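You operate a simulated robot arm through the tools that you are given. There is no shell and no other tool. Be economical: measure what you need, move in short steps, check, and stop when the job is done.

You run a simulated two-armed robot. Do the job below in one go: nothing can be reset, and whatever is moved stays where it is left.

TASK
On the top of the dark table, fold the green scarf in half.

It is judged by the outcome, as a careful person would: the job done as asked, and still so three seconds after it is handed in. It fails if anything else is knocked over, pushed out of place, dropped, spilled or broken. Flat cloth is picked up by pressing the open fingertips on it (5 to 10 N) and closing them slowly along it; thin cloth reads only 2 to 8 mm in the jaws.

THE ROBOT
Two 7-joint arms with two-finger parallel grippers on one trunk, on a base that drives. Base frame: it is fixed to the floor where the robot stands at the start and does not move with it; the origin is under the middle of the robot, x ahead of it, y to its left, z up; the surface under the hand at the start is at about z = 780. Units: mm, degrees, N and s.
The left shoulder is at the start at [60, 143, 901], the right one opposite. With the tool pointing down near the work surface each hand reaches from about 320 to 740 mm from the robot's upright axis, wherever it stands, measured 20 degrees to its own side. Places, roughly: top of the dark table [800, 300, 800]. Payload 1.57 kg a hand.
The tool frame of a hand sits at the grasp point between the pads (the TCP): z along the fingers, y along the line on which they close. The tips reach 30 mm beyond it. The gripper opens to 110 mm. The fingers are 24 mm wide and 12 mm thick; the gripper's body (48 by 112 mm) begins 78 mm behind the TCP.
Orientation is that of the tool frame in the base frame, as [roll, pitch, yaw] about the fixed x, y, z axes, in that order (R = Rz(yaw) Ry(pitch) Rx(roll)). With the fingers straight down and closing along the base's y, the tool's x points along the base's -x, its y along +y and its z along -z.

THE INTERFACE
- The arms move only by the tool nudge_tool. It takes "left_series", "right_series" or both (then of equal length, played together; a hand with none holds still); each is a list of rows, each a list of 7 numbers: the finger opening in mm, from 0 to 110, then the shift along the base's x, y, z in mm, then the turn, a rotation vector about the base's x, y, z in degrees. In form: [[gripper, tx, ty, tz, rx, ry, rz], ...]. A call has 1 to 8 rows; each row shifts and turns the commanded pose from where the row before left it. Each row takes 0.2 s and may step no farther than 50 mm and 8.6 degrees from the row before; otherwise, or with a gripper value out of range, the whole call is refused. Where a pose cannot be reached the arm comes as near as it can. A force on the tool above 40 N (or 10 N above the force at the start of the call, whichever is more), or a blocked arm, ends the call early, and 0.2 s more pass. The fingers move at their own pace (about 45 mm/s each) and stop on an object; they squeeze with about 35 N. The grip force told is the motor's: it shows also when the fingers shut on nothing. Time passes only in rows, and 0.2 s behind the last, so rows that do not move let the fingers close. The reply holds the time, the measured pose of the TCP, the force on the tool along the base axes, the opening and the grip force, in the units named above and with some noise, with the torque about the TCP (base axes, N m) and any sound that the robot's microphone picked up, and new pictures: "views" is both (left out), scene, wrist or none (wrist: the cameras of the hands that moved).
- Cameras (640 x 400 px; columns grow to the right, rows downward): "scene" is now at [46.3, 5.9, 1514.1]; the picture's right is [0.07, -1.00, 0.00], its down [-0.85, -0.06, -0.53] and it looks along [0.53, 0.04, -0.85] (base axes); focal length 280 px, centre (320, 200). "left" rides on the left gripper at [70, -16, -141] in its tool frame; the picture's right is [0.23, 0.97, 0.00], its down [-0.86, 0.20, -0.48] and it looks along [-0.47, 0.11, 0.88] (tool axes); focal length 222 px, centre (320, 200). "right" rides on the right gripper at [70, 16, -141] in its tool frame; the picture's right is [-0.23, 0.97, 0.00], its down [-0.86, -0.20, -0.48] and it looks along [-0.47, -0.11, 0.88] (tool axes); focal length 222 px, centre (320, 200). There is no depth. A picture from a camera that has moved, and an enlarged one, comes with that camera's place and axes in the base frame and with its lens. The place of the scene camera against the robot may be out by one fixed shift of up to 25 mm in any direction.
- slide_trunk(by): slides the trunk up (or, below 0, down) by that many mm; the arms and the scene camera ride with it, the base frame stays. It gives what a move gives, with no picture.
- steer(legs): drives the robot by 1 to 6 legs, each [ahead, left, turn to the left] in mm, mm and degrees, along the robot's own axes; the way and the turn of a leg run together, so that a leg with both is an arc; at most 1500 mm and 180 degrees a leg. The arms and the cameras ride along, it lands a little off, and it stops where it bumps. It gives what a move gives, and a new picture of the scene camera.
- aim_head(pan, tilt): turns the head with the scene camera to pan (to the left, within 86 degrees either way) and tilt (down, from -29 to 69), counted from straight ahead of the robot. It gives what a move gives, and a new picture of the scene camera.
- close_up(camera, box): a new picture of the part [left, top, right, bottom] of that camera's present view, enlarged. No time passes.
- finish_job(): hands the job in; it is judged then, once.

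Go step by step. Nothing tells you exact positions but the pictures and the camera data: compare them with the known pose of the tool, close in by small moves and look again before you grip or let go. The budget is 120 turns and 260 pictures, counting those below and the enlarged ones. Unless the task says otherwise, let go and move clear before handing in, and close with one line.

The tools are called after "Call:" by a JSON object that holds its "op" and its "data". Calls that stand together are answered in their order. nudge_tool: Moves the arms, as the interface text tells. Its arguments: {"type":"object","properties":{"left_series":{"type":"array"},"right_series":{"type":"array"},"views":{"type":"string","enum":["both","scene","wrist","none"]}},"required":[]} The other tools are called the same way: slide_trunk (by) slides the trunk up or down; steer (legs) drives the base; aim_head (pan, tilt) turns the head that bears the scene camera; close_up (camera, box) takes an enlarged picture of a part of a camera's view; finish_job () hands the job in.

At the start:

```text
time: 0.0
left_tool_pos: [433.8, 155.0, 1002.0]
left_tool_rot: [180.0, 0.0, 180.0]
left_contact_force: [-0.4, -0.8, -0.2]
left_wrist_torque: [0.03, 0.01, -0.01]
left_gripper_width: 110.0
left_grip_force: 0.1
right_tool_pos: [437.6, -144.7, 914.6]
right_tool_rot: [179.9, 0.0, 179.9]
right_contact_force: [0.8, 0.1, 1.0]
right_wrist_torque: [-0.04, 0.02, -0.03]
right_gripper_width: 109.9
right_grip_force: 0.0
trunk travel left (down, up): [-500.0, 90.0]
robot x, y, heading: [-1.3, -1.1, 0.0]
head pan, tilt: [4.2, 58.0]
```

scene: 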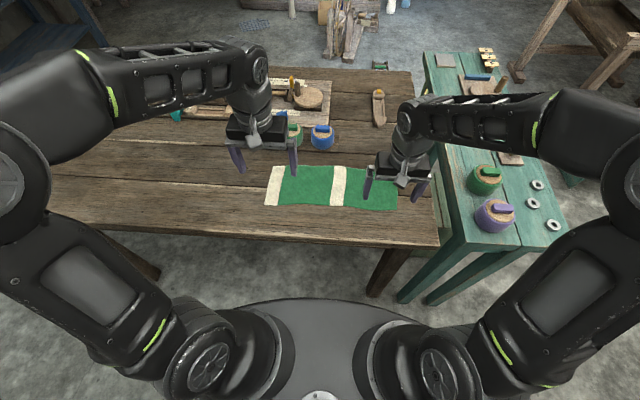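
right: 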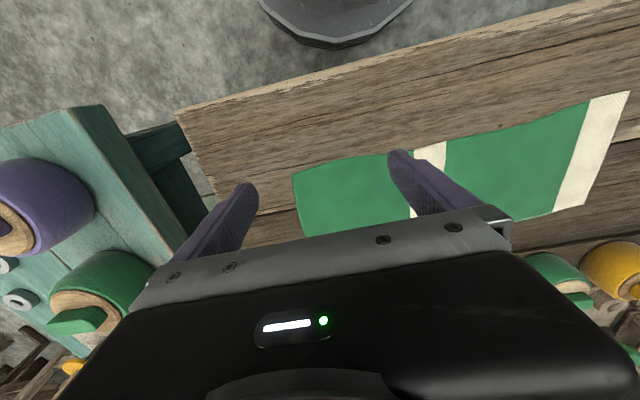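
left: 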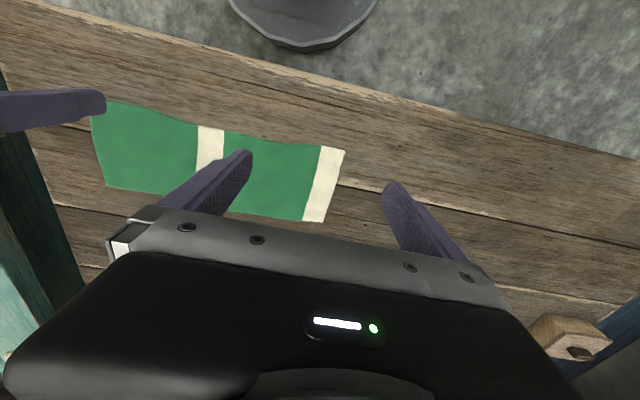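

I see the green scarf lying with its long side along y (about x 475–630, y −195 to +198). I plan to bring its right end over to its left end, holding both right corners. First I raise the right hand, then stand a little to the left, turned right.

Call:
{"op": "nudge_tool", "data": {"right_series": [[110, 0, 0, 45, 0, 0, 0], [110, 0, 0, 45, 0, 0, 0]], "views": "none"}}

Call:
{"op": "steer", "data": {"legs": [[20, 100, 0], [0, 0, -30]]}}

```text
time: 0.6
left_tool_pos: [434.2, 155.5, 1002.1]
left_tool_rot: [-180.0, 0.0, -180.0]
left_contact_force: [0.2, -0.3, -0.8]
left_wrist_torque: [-0.04, 0.04, 0.0]
left_gripper_width: 109.9
left_grip_force: 0.1
right_tool_pos: [439.6, -145.9, 1003.3]
right_tool_rot: [-180.0, 0.0, 180.0]
right_contact_force: [-0.3, 0.7, 0.4]
right_wrist_torque: [0.0, 0.03, -0.04]
right_gripper_width: 110.0
right_grip_force: 0.1
trunk travel left (down, up): [-500.0, 90.0]
robot x, y, heading: [-2.6, 0.6, -0.1]
head pan, tilt: [4.2, 58.0]
```

```text
time: 3.2
left_tool_pos: [475.5, 22.2, 1000.9]
left_tool_rot: [-180.0, 0.0, 150.7]
left_contact_force: [-0.2, -0.2, 1.0]
left_wrist_torque: [-0.01, 0.01, 0.01]
left_gripper_width: 110.2
left_grip_force: 0.1
right_tool_pos: [330.7, -240.8, 1002.6]
right_tool_rot: [180.0, 0.0, 150.7]
right_contact_force: [0.5, 0.6, -0.2]
right_wrist_torque: [0.02, -0.02, -0.02]
right_gripper_width: 109.8
right_grip_force: 0.0
trunk travel left (down, up): [-500.0, 90.0]
robot x, y, heading: [15.9, 100.2, -29.2]
head pan, tilt: [4.2, 58.0]
camera scene: at [63.4, 86.2, 1514.1], right [-0.43, -0.91, 0.0], down [-0.77, 0.36, -0.53], along [0.48, -0.23, -0.85], focal length 280 px, centre (320, 200)
```

scene: 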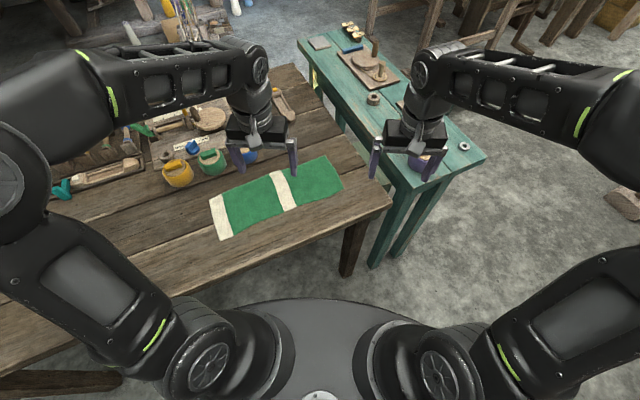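

The whole scarf is visible now, so I'll enlarge the picture to measure its corners.

Call:
{"op": "close_up", "data": {"camera": "scene", "box": [190, 140, 390, 265]}}

```text
3.20 times, centred on (290, 202) of scene
camera zoom: at [63.4, 86.2, 1514.1], right [-0.43, -0.91, 0.0], down [-0.77, 0.36, -0.53], along [0.48, -0.23, -0.85], focal length 895 px, centre (416, 192)
```

zoom: 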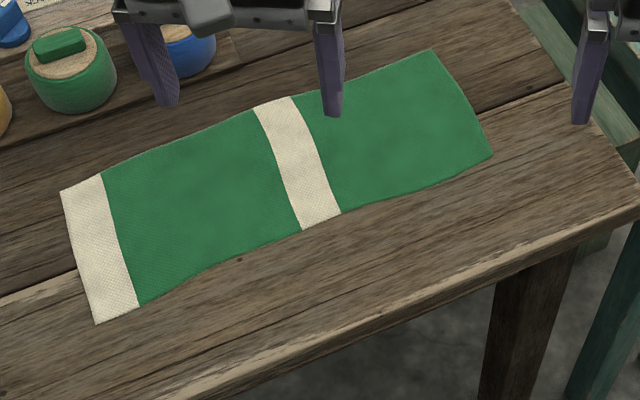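

Measuring against the fingertips, the right end's corners are at about (617, −205) and (469, −201). I'll bring both hands above them with the fingers squared to y.

Call:
{"op": "nudge_tool", "data": {"left_series": [[60, 21, -33.7, -10, 0, 0, 4.9], [60, 21, -33.7, -10, 0, 0, 4.9], [60, 21, -33.7, -10, 0, 0, 4.9], [60, 21, -33.7, -10, 0, 0, 4.9], [60, 21, -33.7, -10, 0, 0, 4.9], [60, 21, -33.7, -10, 0, 0, 4.9]], "right_series": [[60, 23, 9.3, -5, 0, 0, 4.9], [60, 23, 9.3, -5, 0, 0, 4.9], [60, 23, 9.3, -5, 0, 0, 4.9], [60, 23, 9.3, -5, 0, 0, 4.9], [60, 23, 9.3, -5, 0, 0, 4.9], [60, 23, 9.3, -5, 0, 0, 4.9]]}}

```text
time: 4.8
left_tool_pos: [602.3, -175.8, 945.6]
left_tool_rot: [180.0, 0.4, -179.5]
left_contact_force: [1.5, 0.1, 0.2]
left_wrist_torque: [0.02, 0.22, 0.03]
left_gripper_width: 59.8
left_grip_force: 0.0
right_tool_pos: [466.0, -187.9, 970.6]
right_tool_rot: [-179.8, -0.7, 179.6]
right_contact_force: [-2.0, 1.5, 0.8]
right_wrist_torque: [-0.05, -0.23, 0.03]
right_gripper_width: 59.9
right_grip_force: 0.0
trunk travel left (down, up): [-500.0, 90.0]
robot x, y, heading: [22.6, 101.0, -29.1]
head pan, tilt: [4.2, 58.0]
stopped in row 6 (left hand): the force on the tool passed its limit at 42 N (the readings are from after the stop); the commanded pose is now the measured one
camera scene: at [62.3, 87.3, 1514.2], right [-0.42, -0.91, 0.0], down [-0.77, 0.36, -0.53], along [0.48, -0.23, -0.85], focal length 280 px, centre (320, 200)
camera right: at [398.8, -170.2, 1113.5], right [0.23, 0.97, -0.01], down [0.86, -0.2, 0.47], along [0.45, -0.12, -0.88], focal length 222 px, centre (320, 200)
camera left: at [531.3, -193.9, 1085.3], right [-0.24, 0.97, 0.0], down [0.85, 0.21, 0.49], along [0.47, 0.11, -0.87], focal length 222 px, centre (320, 200)
```

scene: 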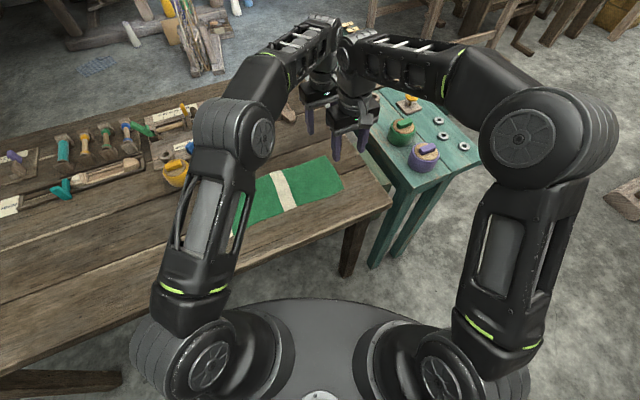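
right: 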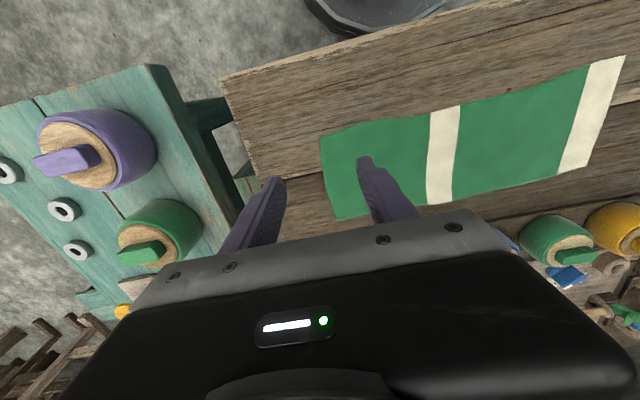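
left: 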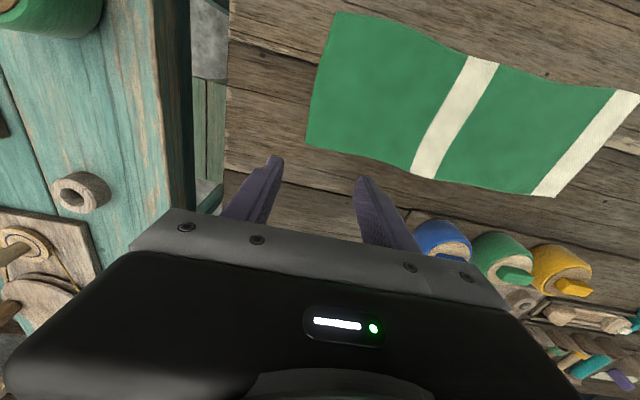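

The wrists touched each other, so they need more room. I'll lean the right hand back and the left hand slightly forward, so the wrists part while the tips stay close.

Call:
{"op": "nudge_tool", "data": {"right_series": [[60, -10, 0, 0, 0, -7, 0], [60, 0, 0, 0, 0, -7, 0], [60, 0, 0, 0, 0, -7, 0]], "left_series": [[60, 2, 0, 0, 0, 4, 0], [60, 0, 0, 0, 0, 4, 0], [60, 0, 0, 0, 0, 4, 0]], "views": "scene"}}

Call:
{"op": "close_up", "data": {"camera": "scene", "box": [200, 0, 420, 220]}}

```text
time: 5.5
left_tool_pos: [602.0, -176.1, 945.0]
left_tool_rot: [179.8, 0.4, -179.4]
left_contact_force: [-0.6, -0.2, -0.1]
left_wrist_torque: [0.01, 0.0, -0.01]
left_gripper_width: 59.8
left_grip_force: 0.0
left hand out of reach, approached as far as the arm can: row 1, 2, 3
right_tool_pos: [457.2, -187.8, 969.0]
right_tool_rot: [-179.9, 20.3, 179.7]
right_contact_force: [-0.5, 0.4, 0.7]
right_wrist_torque: [-0.04, -0.04, 0.03]
right_gripper_width: 59.9
right_grip_force: 0.2
trunk travel left (down, up): [-500.0, 90.0]
robot x, y, heading: [23.2, 102.2, -29.4]
head pan, tilt: [4.2, 58.0]
camera scene: at [62.9, 86.5, 1514.1], right [-0.42, -0.91, 0.0], down [-0.77, 0.36, -0.53], along [0.48, -0.23, -0.85], focal length 280 px, centre (320, 200)
```

scene: 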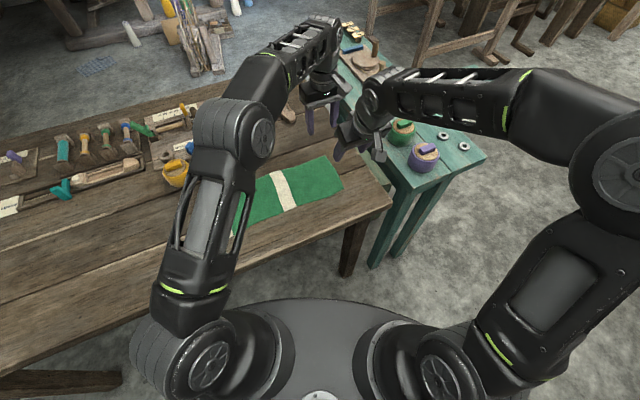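

```text
1.82 times, centred on (310, 110) of scene
camera zoom: at [62.9, 86.5, 1514.1], right [-0.42, -0.91, 0.0], down [-0.77, 0.36, -0.53], along [0.48, -0.23, -0.85], focal length 508 px, centre (338, 364)
```

zoom: 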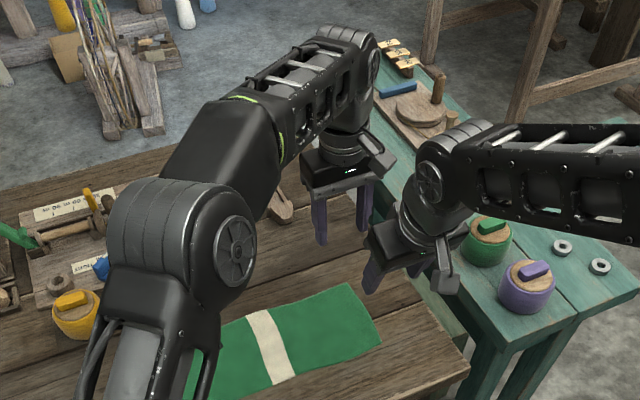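

The wrists are clear now, but the left arm is at its limit. I'll move the base 60 mm to the right and shift both hands back left.

Call:
{"op": "steer", "data": {"legs": [[30, -52, 0]]}}

Call:
{"op": "nudge_tool", "data": {"left_series": [[60, 0, 30, 0, 0, 0, 0], [60, 0, 30, -30, 0, 3, 0], [60, 0, 0, -30, 0, 3, 0]], "right_series": [[60, 0, 30, 0, 0, 0, 0], [60, 0, 30, -20, 0, 0, 0], [60, 0, 0, -20, 0, 0, 0]]}}

```text
time: 6.5
left_tool_pos: [603.2, -238.2, 944.4]
left_tool_rot: [179.9, 0.4, -179.5]
left_contact_force: [0.0, 0.7, 0.9]
left_wrist_torque: [0.04, -0.01, -0.02]
left_gripper_width: 59.9
left_grip_force: 0.2
right_tool_pos: [457.7, -250.2, 968.6]
right_tool_rot: [180.0, 20.3, 179.7]
right_contact_force: [-0.4, -0.8, 0.5]
right_wrist_torque: [0.06, -0.02, 0.05]
right_gripper_width: 60.1
right_grip_force: 0.1
trunk travel left (down, up): [-500.0, 90.0]
robot x, y, heading: [20.0, 41.5, -29.2]
head pan, tilt: [4.2, 58.0]
camera scene: at [63.9, 24.9, 1514.1], right [-0.43, -0.91, 0.0], down [-0.77, 0.36, -0.53], along [0.48, -0.22, -0.85], focal length 280 px, centre (320, 200)
```

scene: 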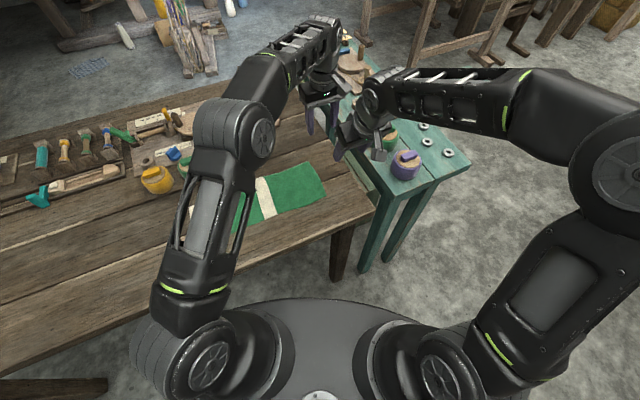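

```text
time: 7.3
left_tool_pos: [601.7, -177.5, 882.9]
left_tool_rot: [179.9, -5.6, -179.5]
left_contact_force: [0.4, 0.1, -0.3]
left_wrist_torque: [0.01, 0.0, -0.01]
left_gripper_width: 59.9
left_grip_force: 0.2
right_tool_pos: [459.3, -191.3, 930.2]
right_tool_rot: [180.0, 20.3, 179.5]
right_contact_force: [-0.5, -0.4, 0.3]
right_wrist_torque: [0.03, 0.0, -0.03]
right_gripper_width: 60.2
right_grip_force: 0.1
trunk travel left (down, up): [-500.0, 90.0]
robot x, y, heading: [20.0, 44.1, -29.2]
head pan, tilt: [4.2, 58.0]
camera scene: at [64.5, 26.0, 1514.1], right [-0.43, -0.91, 0.0], down [-0.77, 0.36, -0.53], along [0.48, -0.22, -0.85], focal length 280 px, centre (320, 200)
camera right: at [345.6, -172.7, 1039.4], right [0.22, 0.97, 0.08], down [0.64, -0.2, 0.74], along [0.74, -0.12, -0.66], focal length 222 px, centre (320, 200)
camera left: at [545.8, -195.3, 1028.6], right [-0.24, 0.97, 0.02], down [0.9, 0.21, 0.39], along [0.38, 0.11, -0.92], focal length 222 px, centre (320, 200)
```

scene: 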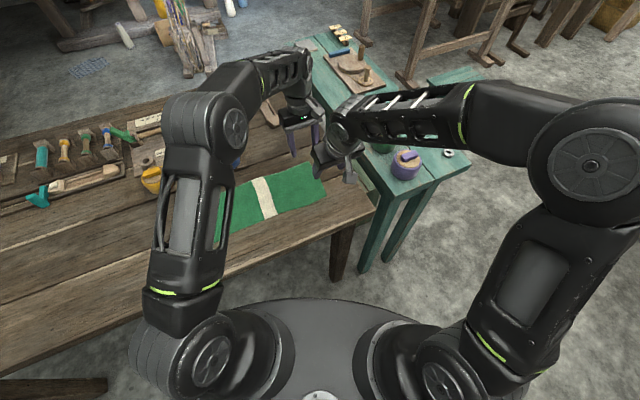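
right: 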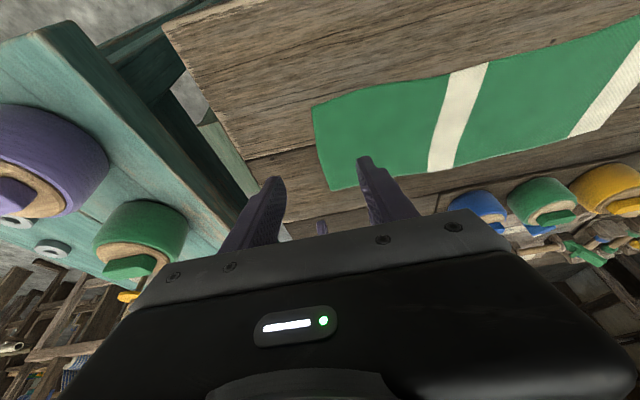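
left: 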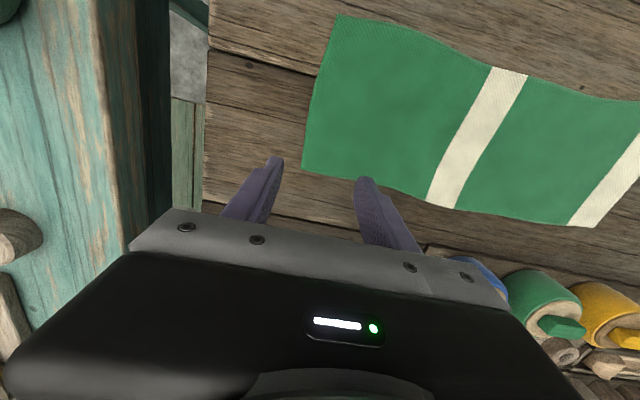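

The right corners are now at about (619, −194) and (467, −191). I'll lower both hands to just above the cloth, with the fingers nearly closed to the pinching width.

Call:
{"op": "nudge_tool", "data": {"left_series": [[34, 2, 5, -20, 0, 0, 0], [34, 2, 5, -20, 0, 0, 0], [34, 0, 0, -10, 0, 0, 0], [34, 0, 0, 0, 0, 0, 0]], "right_series": [[34, 5, 8, -30, 0, 0, 0], [34, 5, 8, -30, 0, 0, 0], [34, 4, 7, -30, 0, 0, 0], [34, 0, 0, -8, 0, 0, 0]]}}

```text
time: 8.3
left_tool_pos: [607.4, -167.5, 835.3]
left_tool_rot: [179.9, -5.6, -179.4]
left_contact_force: [-0.8, -0.8, -0.9]
left_wrist_torque: [-0.01, 0.02, -0.01]
left_gripper_width: 34.2
left_grip_force: 0.1
right_tool_pos: [472.4, -165.6, 833.0]
right_tool_rot: [-180.0, 20.3, 179.7]
right_contact_force: [-0.4, 0.4, 0.1]
right_wrist_torque: [-0.02, 0.0, 0.01]
right_gripper_width: 33.9
right_grip_force: 0.0
trunk travel left (down, up): [-500.0, 90.0]
robot x, y, heading: [21.2, 39.5, -29.4]
head pan, tilt: [4.2, 58.0]
camera scene: at [63.8, 26.7, 1514.1], right [-0.43, -0.91, 0.0], down [-0.77, 0.36, -0.53], along [0.48, -0.23, -0.85], focal length 280 px, centre (320, 200)
camera right: at [358.9, -147.6, 942.3], right [0.22, 0.97, 0.08], down [0.64, -0.2, 0.74], along [0.74, -0.11, -0.66], focal length 222 px, centre (320, 200)
camera left: at [551.4, -185.1, 980.4], right [-0.24, 0.97, 0.02], down [0.9, 0.21, 0.39], along [0.38, 0.11, -0.92], focal length 222 px, centre (320, 200)
```

scene: 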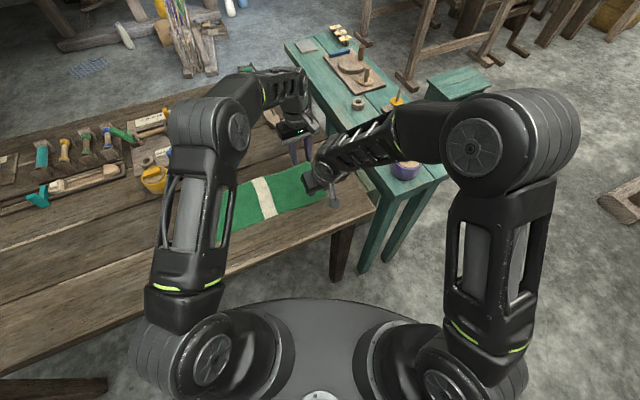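
right: 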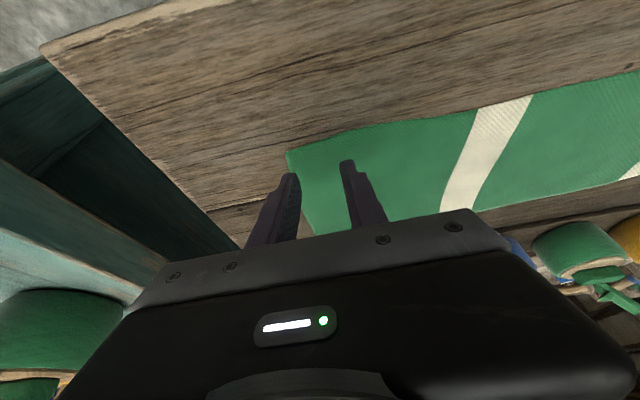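
left: 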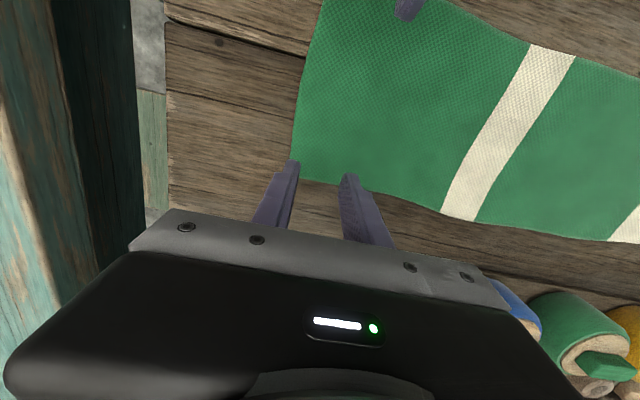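

Both tips are about 20 mm above the cloth. I'll shift them slightly inward and lower them most of the way.

Call:
{"op": "nudge_tool", "data": {"left_series": [[34, -5, 5, -8, 0, 0, 0], [34, 0, 0, -8, 0, 0, 0], [34, 0, 0, -3, 0, 0, 0]], "right_series": [[34, 3, 5, -8, 0, 0, 0], [34, 0, 0, -5, 0, 0, 0], [34, 0, 0, -3, 0, 0, 0]], "views": "wrist"}}

```text
time: 9.1
left_tool_pos: [602.1, -161.6, 815.7]
left_tool_rot: [179.9, -5.6, -179.3]
left_contact_force: [-0.1, -0.7, 0.2]
left_wrist_torque: [-0.02, -0.01, 0.0]
left_gripper_width: 33.9
left_grip_force: 0.0
right_tool_pos: [473.9, -160.0, 814.7]
right_tool_rot: [-179.9, 20.2, 179.6]
right_contact_force: [0.1, 0.0, -0.9]
right_wrist_torque: [0.0, -0.03, 0.01]
right_gripper_width: 33.7
right_grip_force: 0.1
trunk travel left (down, up): [-500.0, 90.0]
robot x, y, heading: [19.6, 43.4, -29.1]
head pan, tilt: [4.2, 58.0]
camera right: at [360.6, -143.2, 925.0], right [0.22, 0.97, 0.08], down [0.64, -0.2, 0.74], along [0.74, -0.11, -0.66], focal length 222 px, centre (320, 200)
camera left: at [546.2, -179.7, 962.4], right [-0.24, 0.97, 0.02], down [0.9, 0.21, 0.39], along [0.38, 0.11, -0.92], focal length 222 px, centre (320, 200)
```

right: 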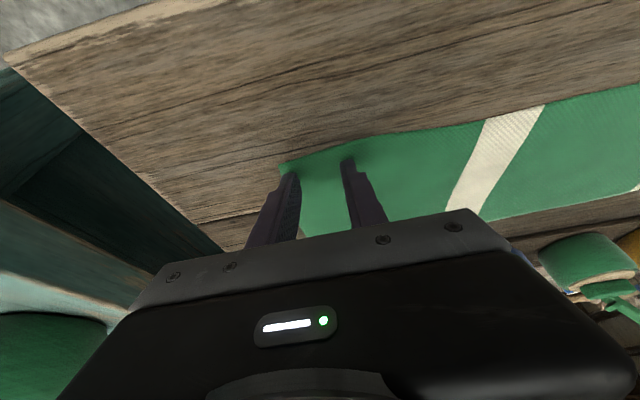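
left: 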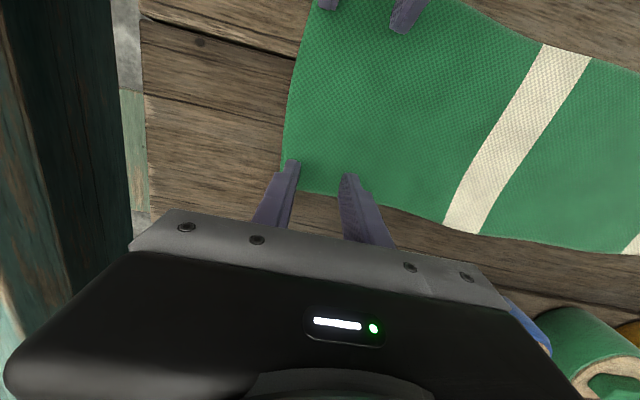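

The tips hover a few mm above the cloth, and the right one is very near the edge, so I'll move it in a little. Then I'll press down gently.

Call:
{"op": "nudge_tool", "data": {"left_series": [[34, 0, 0, -1.5, 0, 0, 0], [34, 0, 0, -1.5, 0, 0, 0], [34, 0, 0, 0, 0, 0, 0]], "right_series": [[34, 6, 0, 0, 0, 0, 0], [34, 0, 0, -1.5, 0, 0, 0], [34, 0, 0, 0, 0, 0, 0]], "views": "none"}}

```text
time: 9.9
left_tool_pos: [601.1, -162.7, 814.1]
left_tool_rot: [179.8, -5.6, -179.4]
left_contact_force: [-0.4, 0.0, 1.3]
left_wrist_torque: [-0.03, 0.02, -0.01]
left_gripper_width: 33.8
left_grip_force: 0.0
right_tool_pos: [479.2, -159.2, 813.6]
right_tool_rot: [-179.9, 20.3, 179.6]
right_contact_force: [-0.3, -1.0, 1.3]
right_wrist_torque: [0.0, 0.03, -0.02]
right_gripper_width: 34.0
right_grip_force: 0.0
trunk travel left (down, up): [-500.0, 90.0]
robot x, y, heading: [22.8, 37.6, -29.3]
head pan, tilt: [4.2, 58.0]
```

Call:
{"op": "nudge_tool", "data": {"left_series": [[34, 0, 0, -1.5, 0, 0, 0], [34, 0, 0, 0, 0, 0, 0]], "right_series": [[34, 0, 0, -1.5, 0, 0, 0], [34, 0, 0, 0, 0, 0, 0]], "views": "none"}}

```text
time: 10.5
left_tool_pos: [601.6, -163.2, 813.1]
left_tool_rot: [-180.0, -5.6, -179.3]
left_contact_force: [1.9, -0.4, 5.8]
left_wrist_torque: [-0.03, -0.05, -0.02]
left_gripper_width: 33.8
left_grip_force: 0.0
right_tool_pos: [479.9, -160.6, 813.7]
right_tool_rot: [-179.9, 20.5, 179.5]
right_contact_force: [-0.8, -1.9, 8.7]
right_wrist_torque: [0.0, 0.08, -0.01]
right_gripper_width: 33.3
right_grip_force: 0.1
trunk travel left (down, up): [-500.0, 90.0]
robot x, y, heading: [20.6, 42.4, -29.3]
head pan, tilt: [4.2, 58.0]
```

Both hands press the cloth now, at about 6 and 9 N. I'll close the fingers slowly along it.

Call:
{"op": "nudge_tool", "data": {"left_series": [[30, 0, 0, -0.5, 0, 0, 0], [25, 0, 0, 0, 0, 0, 0], [20, 0, 0, 0, 0, 0, 0], [15, 0, 0, 0, 0, 0, 0], [10, 0, 0, 0, 0, 0, 0], [5, 0, 0, 0, 0, 0, 0], [0, 0, 0, 0, 0, 0, 0], [0, 0, 0, 0, 0, 0, 0]], "right_series": [[30, 0, 0, 0, 0, 0, 0], [25, 0, 0, 0, 0, 0, 0], [20, 0, 0, 0, 0, 0, 0], [15, 0, 0, 0, 0, 0, 0], [10, 0, 0, 0, 0, 0, 0], [5, 0, 0, 0, 0, 0, 0], [0, 0, 0, 0, 0, 0, 0], [0, 0, 0, 0, 0, 0, 0]], "views": "wrist"}}

```text
time: 12.3
left_tool_pos: [600.0, -162.0, 812.3]
left_tool_rot: [179.9, -5.4, -179.4]
left_contact_force: [-2.1, -0.6, 20.7]
left_wrist_torque: [-0.03, -0.07, 0.0]
left_gripper_width: 2.7
left_grip_force: 23.6
right_tool_pos: [478.9, -159.3, 813.9]
right_tool_rot: [-179.9, 20.3, 179.6]
right_contact_force: [1.8, 0.4, 10.9]
right_wrist_torque: [0.03, -0.1, 0.0]
right_gripper_width: 2.5
right_grip_force: 24.1
trunk travel left (down, up): [-500.0, 90.0]
robot x, y, heading: [17.7, 39.5, -29.5]
head pan, tilt: [4.2, 58.0]
camera right: at [364.5, -142.0, 923.5], right [0.22, 0.97, 0.08], down [0.63, -0.2, 0.75], along [0.74, -0.12, -0.66], focal length 222 px, centre (320, 200)
camera left: at [544.6, -179.1, 958.7], right [-0.24, 0.97, 0.02], down [0.89, 0.21, 0.4], along [0.38, 0.11, -0.92], focal length 222 px, centre (320, 200)
```

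right: 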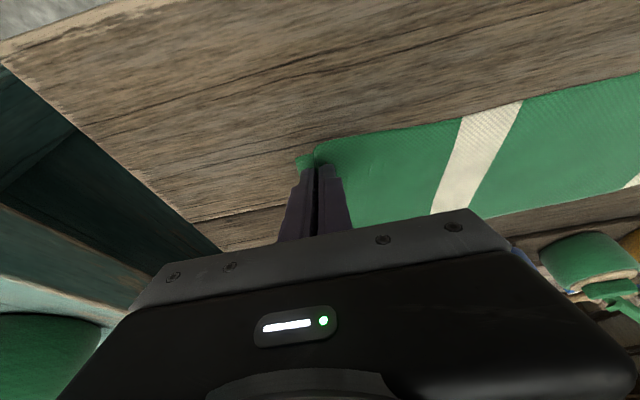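
left: 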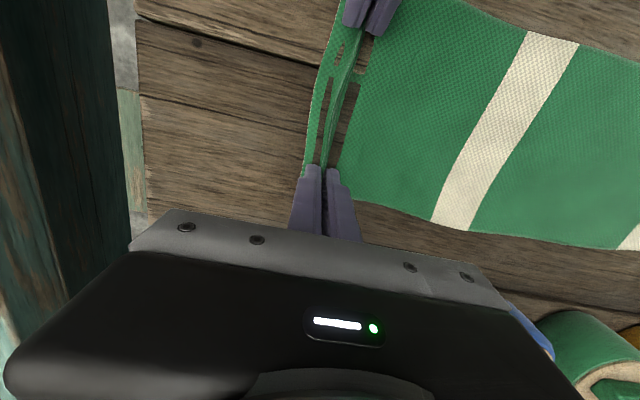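

Both pinches show a ridge of cloth between the pads (2.7 and 2.5 mm). I'll lift gently while following the cloth to the left.

Call:
{"op": "nudge_tool", "data": {"left_series": [[0, 0, 0, 10, 0, 0, 0], [0, 0, 3, 15, 0, 0, 0], [0, 0, 6, 15, 0, 0, 0], [0, 0, 8, 15, 0, 0, 0], [0, 0, 10, 15, 0, 0, 0]], "right_series": [[0, 0, 0, 10, 0, 0, 0], [0, 0, 3, 15, 0, 0, 0], [0, 0, 6, 15, 0, 0, 0], [0, 0, 8, 15, 0, 0, 0], [0, 0, 10, 15, 0, 0, 0]]}}

```text
time: 13.5
left_tool_pos: [601.5, -136.7, 880.7]
left_tool_rot: [179.8, -5.5, -179.4]
left_contact_force: [-0.1, 0.5, -0.3]
left_wrist_torque: [-0.01, 0.01, 0.01]
left_gripper_width: 3.0
left_grip_force: 23.7
right_tool_pos: [479.8, -134.8, 881.4]
right_tool_rot: [-179.8, 20.1, 179.6]
right_contact_force: [0.6, 0.0, 0.2]
right_wrist_torque: [-0.02, -0.04, -0.01]
right_gripper_width: 2.4
right_grip_force: 23.6
trunk travel left (down, up): [-500.0, 90.0]
robot x, y, heading: [19.6, 38.9, -29.1]
head pan, tilt: [4.2, 58.0]
camera scene: at [63.5, 27.1, 1514.1], right [-0.43, -0.91, 0.0], down [-0.77, 0.36, -0.53], along [0.48, -0.23, -0.85], focal length 280 px, centre (320, 200)
camera right: at [365.8, -116.3, 990.9], right [0.22, 0.97, 0.08], down [0.64, -0.2, 0.74], along [0.74, -0.12, -0.66], focal length 222 px, centre (320, 200)
camera left: at [545.2, -153.5, 1027.5], right [-0.24, 0.97, 0.02], down [0.9, 0.21, 0.39], along [0.38, 0.12, -0.92], focal length 222 px, centre (320, 200)
```

scene: 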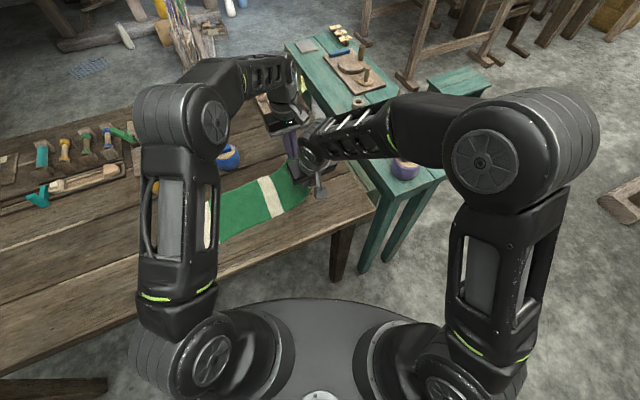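
right: 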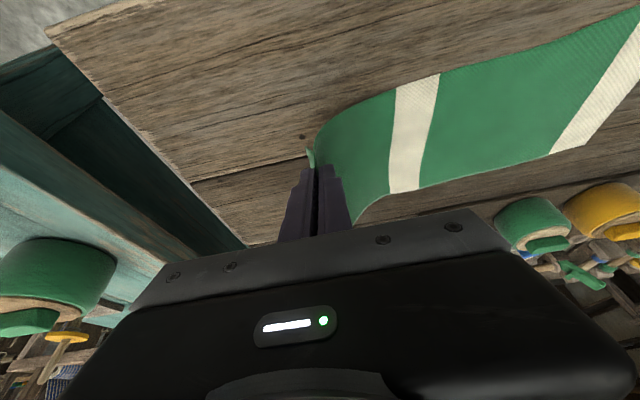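
left: 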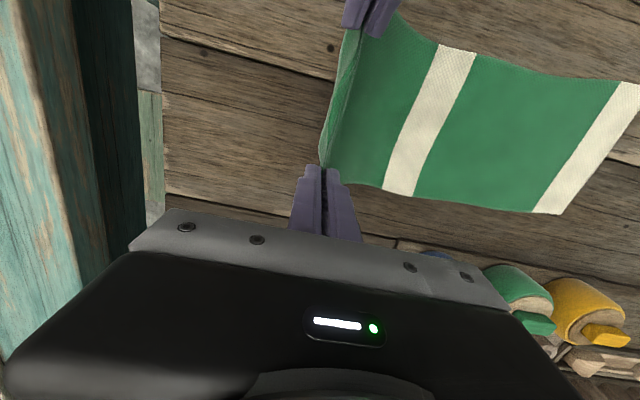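

Both corners are held and the end hangs evenly. I'll carry it up toward the middle, leaning the hands so the end turns over with the cloth.

Call:
{"op": "nudge_tool", "data": {"left_series": [[0, 0, 15, 12, -5, 0, 0], [0, 0, 15, 12, -5, 0, 0], [0, 0, 15, 10, -5, 0, 0], [0, 0, 15, 8, -5, 0, 0], [0, 0, 15, 6, -5, 0, 0]], "right_series": [[0, 0, 15, 12, -5, 0, 0], [0, 0, 15, 12, -5, 0, 0], [0, 0, 15, 10, -5, 0, 0], [0, 0, 15, 8, -5, 0, 0], [0, 0, 15, 6, -5, 0, 0]]}}

```text
time: 14.7
left_tool_pos: [599.0, -59.7, 928.7]
left_tool_rot: [-154.9, -5.2, 178.0]
left_contact_force: [-0.1, 0.6, -0.7]
left_wrist_torque: [0.04, 0.0, -0.04]
left_gripper_width: 2.3
left_grip_force: 24.1
right_tool_pos: [481.1, -58.7, 931.3]
right_tool_rot: [-153.3, 18.4, -171.5]
right_contact_force: [0.0, -0.2, 0.4]
right_wrist_torque: [0.07, -0.01, 0.01]
right_gripper_width: 2.4
right_grip_force: 24.2
trunk travel left (down, up): [-500.0, 90.0]
robot x, y, heading: [19.3, 40.7, -29.2]
head pan, tilt: [4.2, 58.0]
camera scene: at [63.8, 28.0, 1514.1], right [-0.43, -0.91, 0.0], down [-0.77, 0.36, -0.53], along [0.48, -0.23, -0.85], focal length 280 px, centre (320, 200)
camera right: at [367.5, 3.5, 1023.6], right [0.22, 0.91, -0.34], down [0.64, 0.13, 0.76], along [0.74, -0.39, -0.55], focal length 222 px, centre (320, 200)
camera left: at [543.4, -12.5, 1067.7], right [-0.23, 0.89, -0.39], down [0.9, 0.35, 0.27], along [0.38, -0.29, -0.88], focal length 222 px, centre (320, 200)
```

scene: 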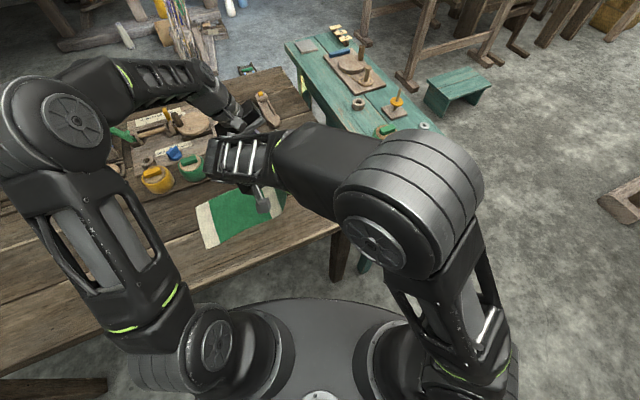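
right: 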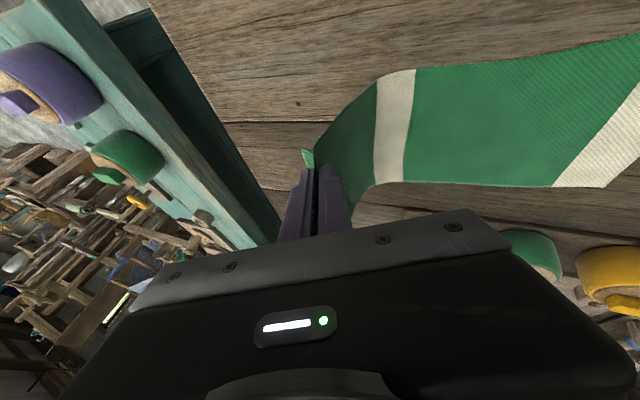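
left: 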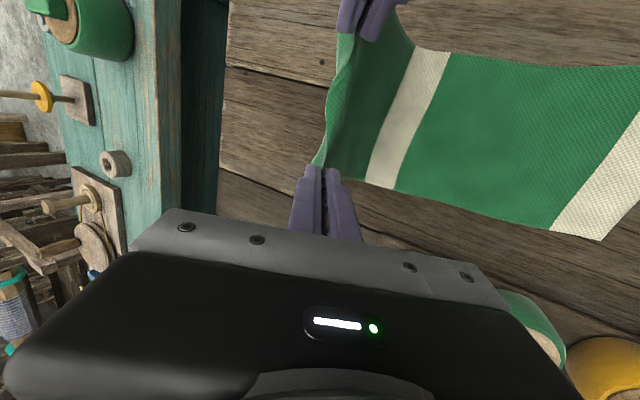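

The end is turning over well. Now I drive the base to the left along the table, carrying both hands over the other half.

Call:
{"op": "steer", "data": {"legs": [[-64, 113, 0]]}}

Call:
{"op": "nudge_tool", "data": {"left_series": [[0, 0, 0, 0, 0, 0, 0]], "right_series": [[0, 0, 0, 0, 0, 0, 0]], "views": "wrist"}}

```text
time: 16.0
left_tool_pos: [599.7, 68.8, 927.7]
left_tool_rot: [-155.0, -5.3, 178.1]
left_contact_force: [0.0, 1.2, -0.4]
left_wrist_torque: [-0.01, -0.01, 0.02]
left_gripper_width: 2.7
left_grip_force: 24.0
right_tool_pos: [481.0, 68.9, 931.5]
right_tool_rot: [-153.4, 18.4, -171.7]
right_contact_force: [1.4, -0.1, -0.2]
right_wrist_torque: [-0.01, 0.01, -0.03]
right_gripper_width: 2.5
right_grip_force: 23.8
trunk travel left (down, up): [-500.0, 90.0]
robot x, y, heading: [22.7, 166.5, -29.4]
head pan, tilt: [4.2, 58.0]
camera scene: at [64.1, 157.0, 1514.1], right [-0.43, -0.9, 0.0], down [-0.77, 0.36, -0.53], along [0.48, -0.23, -0.85], focal length 280 px, centre (320, 200)
```

scene: 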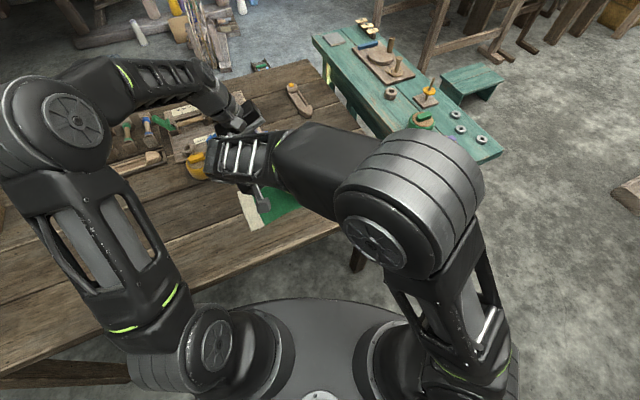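

```text
time: 16.4
left_tool_pos: [599.8, 68.8, 928.7]
left_tool_rot: [-155.1, -5.3, 178.0]
left_contact_force: [-0.2, -0.8, -0.3]
left_wrist_torque: [0.04, 0.0, -0.02]
left_gripper_width: 2.8
left_grip_force: 23.5
right_tool_pos: [481.3, 69.0, 931.3]
right_tool_rot: [-153.4, 18.4, -171.6]
right_contact_force: [0.0, 0.1, 1.0]
right_wrist_torque: [0.02, 0.01, -0.03]
right_gripper_width: 2.4
right_grip_force: 24.1
trunk travel left (down, up): [-500.0, 90.0]
robot x, y, heading: [20.4, 169.6, -29.4]
head pan, tilt: [4.2, 58.0]
camera right: at [367.8, 130.9, 1023.6], right [0.22, 0.91, -0.34], down [0.64, 0.13, 0.76], along [0.74, -0.39, -0.55], focal length 222 px, centre (320, 200)
camera left: at [543.7, 114.7, 1067.5], right [-0.23, 0.89, -0.39], down [0.9, 0.35, 0.27], along [0.38, -0.29, -0.88], focal length 222 px, centre (320, 200)
```

right: 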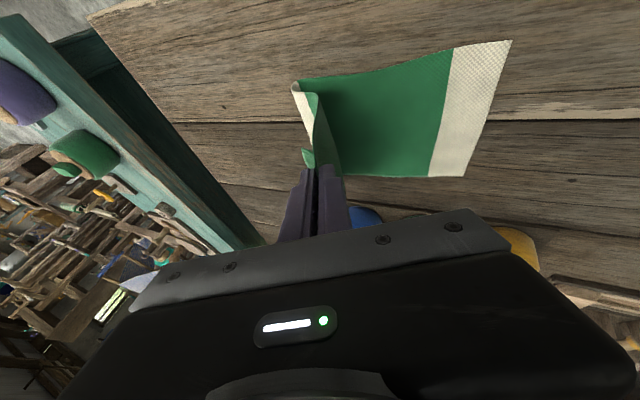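
left: 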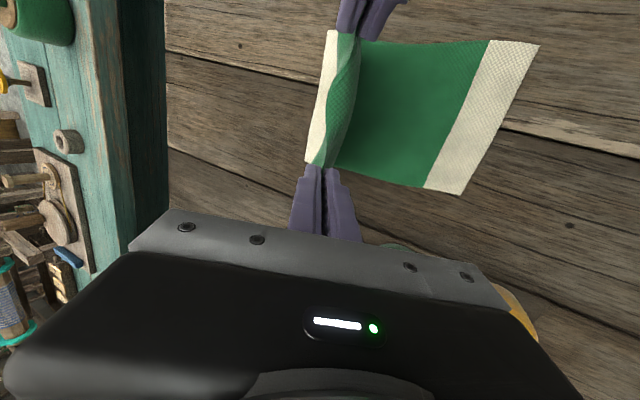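

The bottom half stayed put, and its left edge is at about y 183, x 450–600. I'll lower the hands some and shift them 17 mm toward me to match the slight skew, then drive further left.

Call:
{"op": "nudge_tool", "data": {"left_series": [[0, -4, 4, -10, -4, 0, 0], [0, -4, 4, -14, -4, 0, 0], [0, -4, 4, -14, -4, 0, 0], [0, -4, 4, -14, 0, 0, 0]], "right_series": [[0, -4, 4, -10, -4, 0, 0], [0, -4, 4, -14, -4, 0, 0], [0, -4, 4, -14, -4, 0, 0], [0, -4, 4, -14, 0, 0, 0]], "views": "none"}}

Call:
{"op": "steer", "data": {"legs": [[-29, 52, 0]]}}

Call:
{"op": "nudge_tool", "data": {"left_series": [[0, 0, 0, -8, 0, 0, 0], [0, 0, 0, -8, 0, 0, 0]], "right_series": [[0, 0, 0, -8, 0, 0, 0], [0, 0, 0, -8, 0, 0, 0]], "views": "wrist"}}

```text
time: 17.4
left_tool_pos: [583.2, 82.8, 877.0]
left_tool_rot: [-142.9, -4.9, 177.0]
left_contact_force: [-1.5, 0.1, 0.1]
left_wrist_torque: [0.04, -0.03, -0.01]
left_gripper_width: 2.1
left_grip_force: 23.8
right_tool_pos: [464.9, 86.6, 879.7]
right_tool_rot: [-141.0, 16.2, -168.0]
right_contact_force: [0.1, -0.6, 0.3]
right_wrist_torque: [0.07, -0.02, 0.04]
right_gripper_width: 2.8
right_grip_force: 23.5
trunk travel left (down, up): [-500.0, 90.0]
robot x, y, heading: [16.3, 169.9, -29.3]
head pan, tilt: [4.2, 58.0]
```

```text
time: 18.4
left_tool_pos: [584.4, 144.3, 875.6]
left_tool_rot: [-142.9, -4.8, 177.1]
left_contact_force: [0.2, 0.9, -0.6]
left_wrist_torque: [0.03, 0.02, -0.03]
left_gripper_width: 2.5
left_grip_force: 23.9
right_tool_pos: [465.4, 147.4, 878.0]
right_tool_rot: [-141.2, 16.2, -167.7]
right_contact_force: [0.4, 0.6, 0.4]
right_wrist_torque: [0.02, -0.02, 0.0]
right_gripper_width: 2.1
right_grip_force: 23.6
trunk travel left (down, up): [-500.0, 90.0]
robot x, y, heading: [17.6, 230.3, -29.6]
head pan, tilt: [4.2, 58.0]
camera scene: at [64.6, 217.0, 1514.1], right [-0.42, -0.91, 0.0], down [-0.77, 0.36, -0.53], along [0.48, -0.23, -0.85], focal length 280 px, centre (320, 200)
```

scene: 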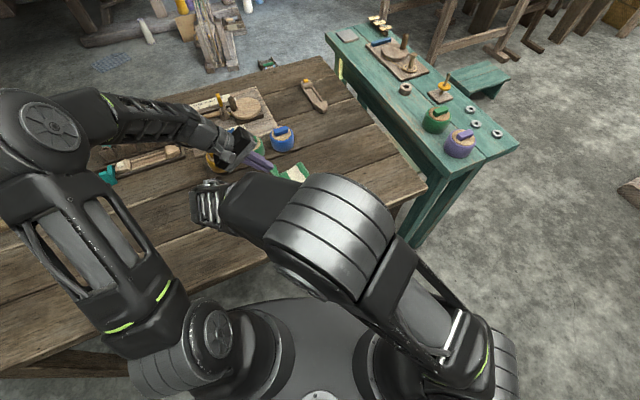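

```text
time: 19.0
left_tool_pos: [584.6, 145.1, 860.6]
left_tool_rot: [-143.0, -4.8, 177.1]
left_contact_force: [-0.7, 0.1, -0.6]
left_wrist_torque: [0.0, 0.01, 0.02]
left_gripper_width: 2.4
left_grip_force: 24.2
right_tool_pos: [464.5, 145.2, 862.3]
right_tool_rot: [-141.1, 16.3, -167.8]
right_contact_force: [0.3, -0.6, 1.1]
right_wrist_torque: [0.01, 0.02, 0.0]
right_gripper_width: 2.3
right_grip_force: 24.9
trunk travel left (down, up): [-500.0, 90.0]
robot x, y, heading: [20.8, 225.4, -29.2]
head pan, tilt: [4.2, 58.0]
camera right: at [350.5, 225.6, 940.1], right [0.22, 0.82, -0.52], down [0.64, 0.29, 0.72], along [0.74, -0.49, -0.46], focal length 222 px, centre (320, 200)
camera left: at [528.8, 220.0, 988.0], right [-0.24, 0.79, -0.57], down [0.9, 0.4, 0.19], along [0.38, -0.46, -0.8], focal length 222 px, centre (320, 200)
```

right: 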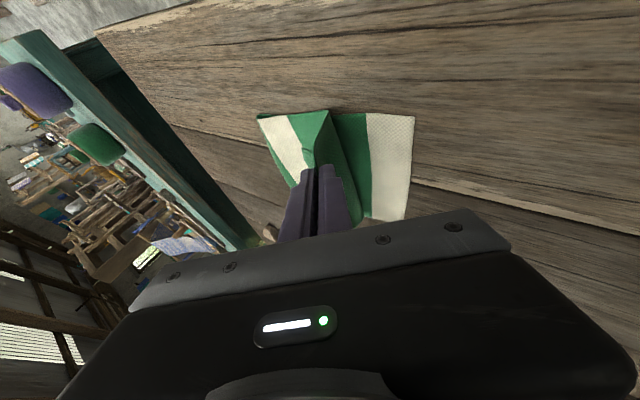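
left: 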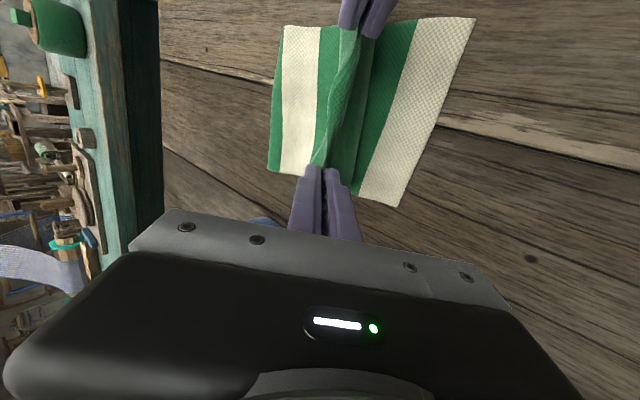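

The end is coming down over the left half, and the bottom edge hasn't moved. I'll lower the hands further while moving left.

Call:
{"op": "nudge_tool", "data": {"left_series": [[0, 0, 7, -10, 0, 0, 0], [0, 0, 7, -10, 0, 0, 0], [0, 0, 6, -9, 0, 0, 0], [0, 0, 5, -8, 0, 0, 0]], "right_series": [[0, 0, 7, -10, 0, 0, 0], [0, 0, 7, -10, 0, 0, 0], [0, 0, 6, -9, 0, 0, 0], [0, 0, 5, -8, 0, 0, 0]], "views": "wrist"}}

```text
time: 20.0
left_tool_pos: [584.5, 169.9, 823.3]
left_tool_rot: [-143.0, -4.8, 177.2]
left_contact_force: [0.1, 0.5, -0.2]
left_wrist_torque: [0.03, 0.02, -0.01]
left_gripper_width: 2.4
left_grip_force: 23.5
right_tool_pos: [463.9, 171.5, 825.8]
right_tool_rot: [-141.1, 16.3, -167.8]
right_contact_force: [1.0, 0.0, 0.3]
right_wrist_torque: [0.01, -0.01, -0.01]
right_gripper_width: 2.3
right_grip_force: 23.8
trunk travel left (down, up): [-500.0, 90.0]
robot x, y, heading: [20.7, 231.3, -29.4]
head pan, tilt: [4.2, 58.0]
camera right: at [350.7, 250.4, 904.0], right [0.22, 0.82, -0.52], down [0.64, 0.29, 0.72], along [0.74, -0.49, -0.46], focal length 222 px, centre (320, 200)
camera left: at [529.6, 244.0, 951.1], right [-0.24, 0.79, -0.57], down [0.9, 0.4, 0.19], along [0.38, -0.46, -0.8], focal length 222 px, centre (320, 200)
```

right: 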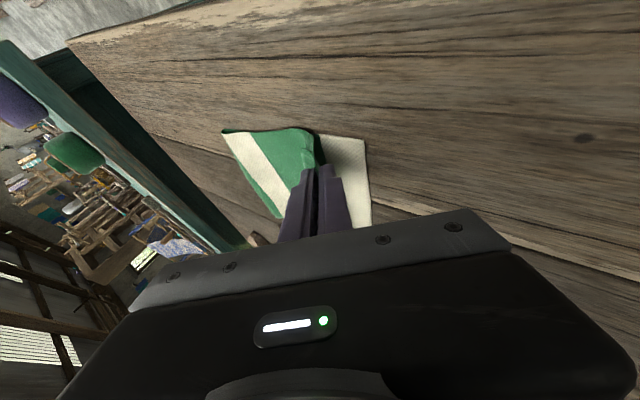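
left: 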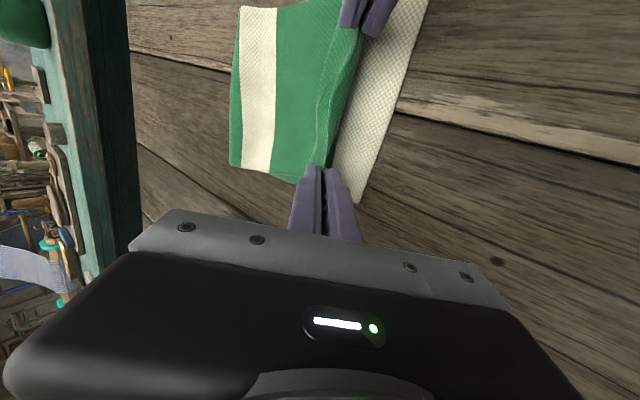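

The end lies just over the left half, with the tips at about y 152. I'll open slightly while easing up, then draw the fingers back along their own axis so the end drops flat.

Call:
{"op": "nudge_tool", "data": {"left_series": [[8, 0, 0, 3, 0, 0, 0], [20, 0, 0, 5, 0, 0, 0], [26, 0, 0, 3, 0, 0, 0], [26, 0, 6, 8, 0, 0, 0], [26, 0, 9, 12, 0, 0, 0], [26, 0, 9, 12, 0, 0, 0], [26, 0, 9, 12, 0, 0, 0]], "right_series": [[8, 0, 0, 3, 0, 0, 0], [20, 0, 0, 5, 0, 0, 0], [26, 0, 0, 3, 0, 0, 0], [26, 0, 6, 8, 0, 0, 0], [26, 0, 9, 12, 0, 0, 0], [26, 0, 9, 12, 0, 0, 0], [26, 0, 9, 12, 0, 0, 0]], "views": "wrist"}}

```text
time: 21.6
left_tool_pos: [585.2, 202.5, 880.6]
left_tool_rot: [-143.0, -4.7, 177.1]
left_contact_force: [-1.8, 0.1, 0.4]
left_wrist_torque: [0.0, 0.01, 0.02]
left_gripper_width: 25.8
left_grip_force: 0.2
right_tool_pos: [464.2, 204.3, 881.5]
right_tool_rot: [-141.1, 16.3, -167.8]
right_contact_force: [-0.4, -1.2, -0.5]
right_wrist_torque: [-0.02, 0.0, -0.02]
right_gripper_width: 25.9
right_grip_force: 0.1
trunk travel left (down, up): [-500.0, 90.0]
robot x, y, heading: [20.8, 228.4, -29.3]
head pan, tilt: [4.2, 58.0]
camera right: at [350.6, 284.0, 960.1], right [0.22, 0.82, -0.52], down [0.64, 0.29, 0.72], along [0.74, -0.49, -0.46], focal length 222 px, centre (320, 200)
camera left: at [529.6, 276.7, 1007.1], right [-0.24, 0.79, -0.56], down [0.9, 0.4, 0.19], along [0.38, -0.46, -0.8], focal length 222 px, centre (320, 200)
```

right: 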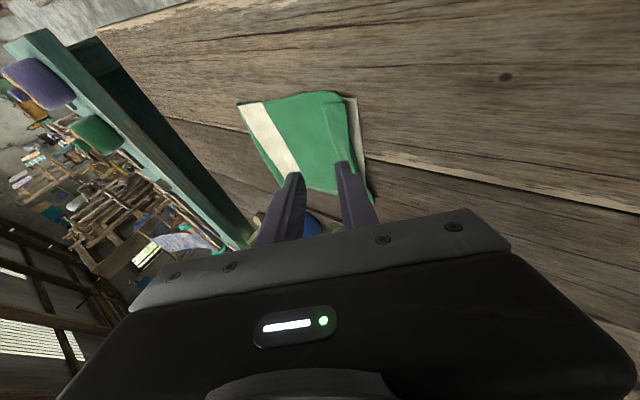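
left: 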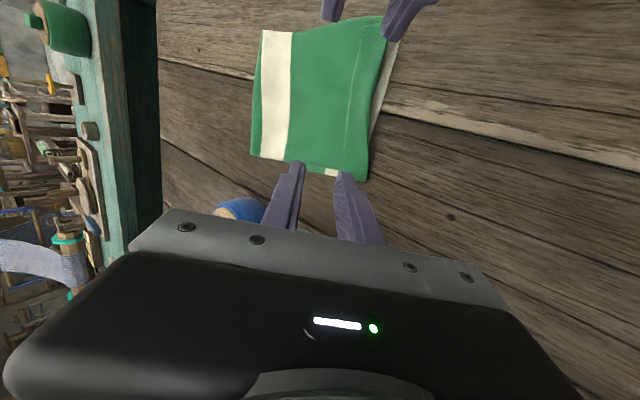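

The end sprang flat and lies nearly on the other end. I'll move the hands up and away and look from above.

Call:
{"op": "nudge_tool", "data": {"left_series": [[26, 0, 25, 30, 0, 0, 0], [26, 0, 40, 25, 6, 0, 0], [26, 0, 40, 25, 6, 0, 0], [26, 0, 40, 10, 6, 0, 0], [26, 0, 40, 0, 6, 0, 0], [26, 0, 40, 0, 6, 0, 0]], "right_series": [[26, -10, 20, 30, 0, 0, 0], [26, -30, 20, 30, 6, 0, 0], [26, -30, 20, 20, 6, 0, 0], [26, -30, 20, 10, 6, 0, 0], [26, -20, 20, 0, 6, 0, 0], [26, 0, 20, 0, 6, 0, 0]], "views": "scene"}}

```text
time: 22.7
left_tool_pos: [584.0, 365.4, 969.8]
left_tool_rot: [-163.5, -5.5, 178.9]
left_contact_force: [0.4, 0.2, -0.9]
left_wrist_torque: [-0.05, 0.04, 0.0]
left_gripper_width: 26.1
left_grip_force: 0.1
right_tool_pos: [365.7, 282.9, 971.5]
right_tool_rot: [-161.8, 20.0, -175.3]
right_contact_force: [6.7, -0.7, -3.0]
right_wrist_torque: [-0.06, 0.37, -0.22]
right_gripper_width: 26.1
right_grip_force: 0.0
trunk travel left (down, up): [-500.0, 90.0]
robot x, y, heading: [18.5, 230.9, -29.3]
head pan, tilt: [4.2, 58.0]
stopped in row 5 (right hand): the force on the tool passed its limit at 100 N (the readings are from after the stop); the commanded pose is now the measured one
camera scene: at [65.0, 215.6, 1514.1], right [-0.42, -0.91, 0.0], down [-0.77, 0.36, -0.53], along [0.48, -0.23, -0.85], focal length 280 px, centre (320, 200)
```

scene: 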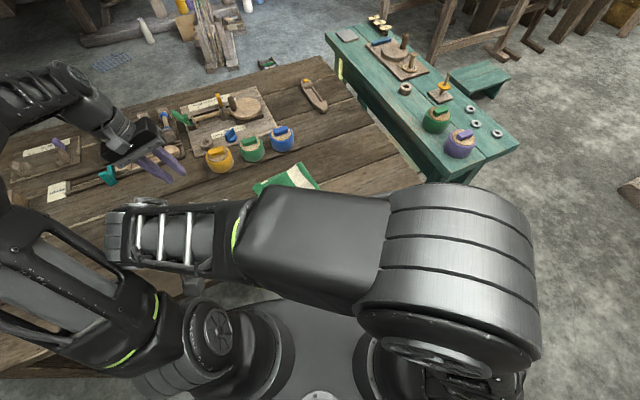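

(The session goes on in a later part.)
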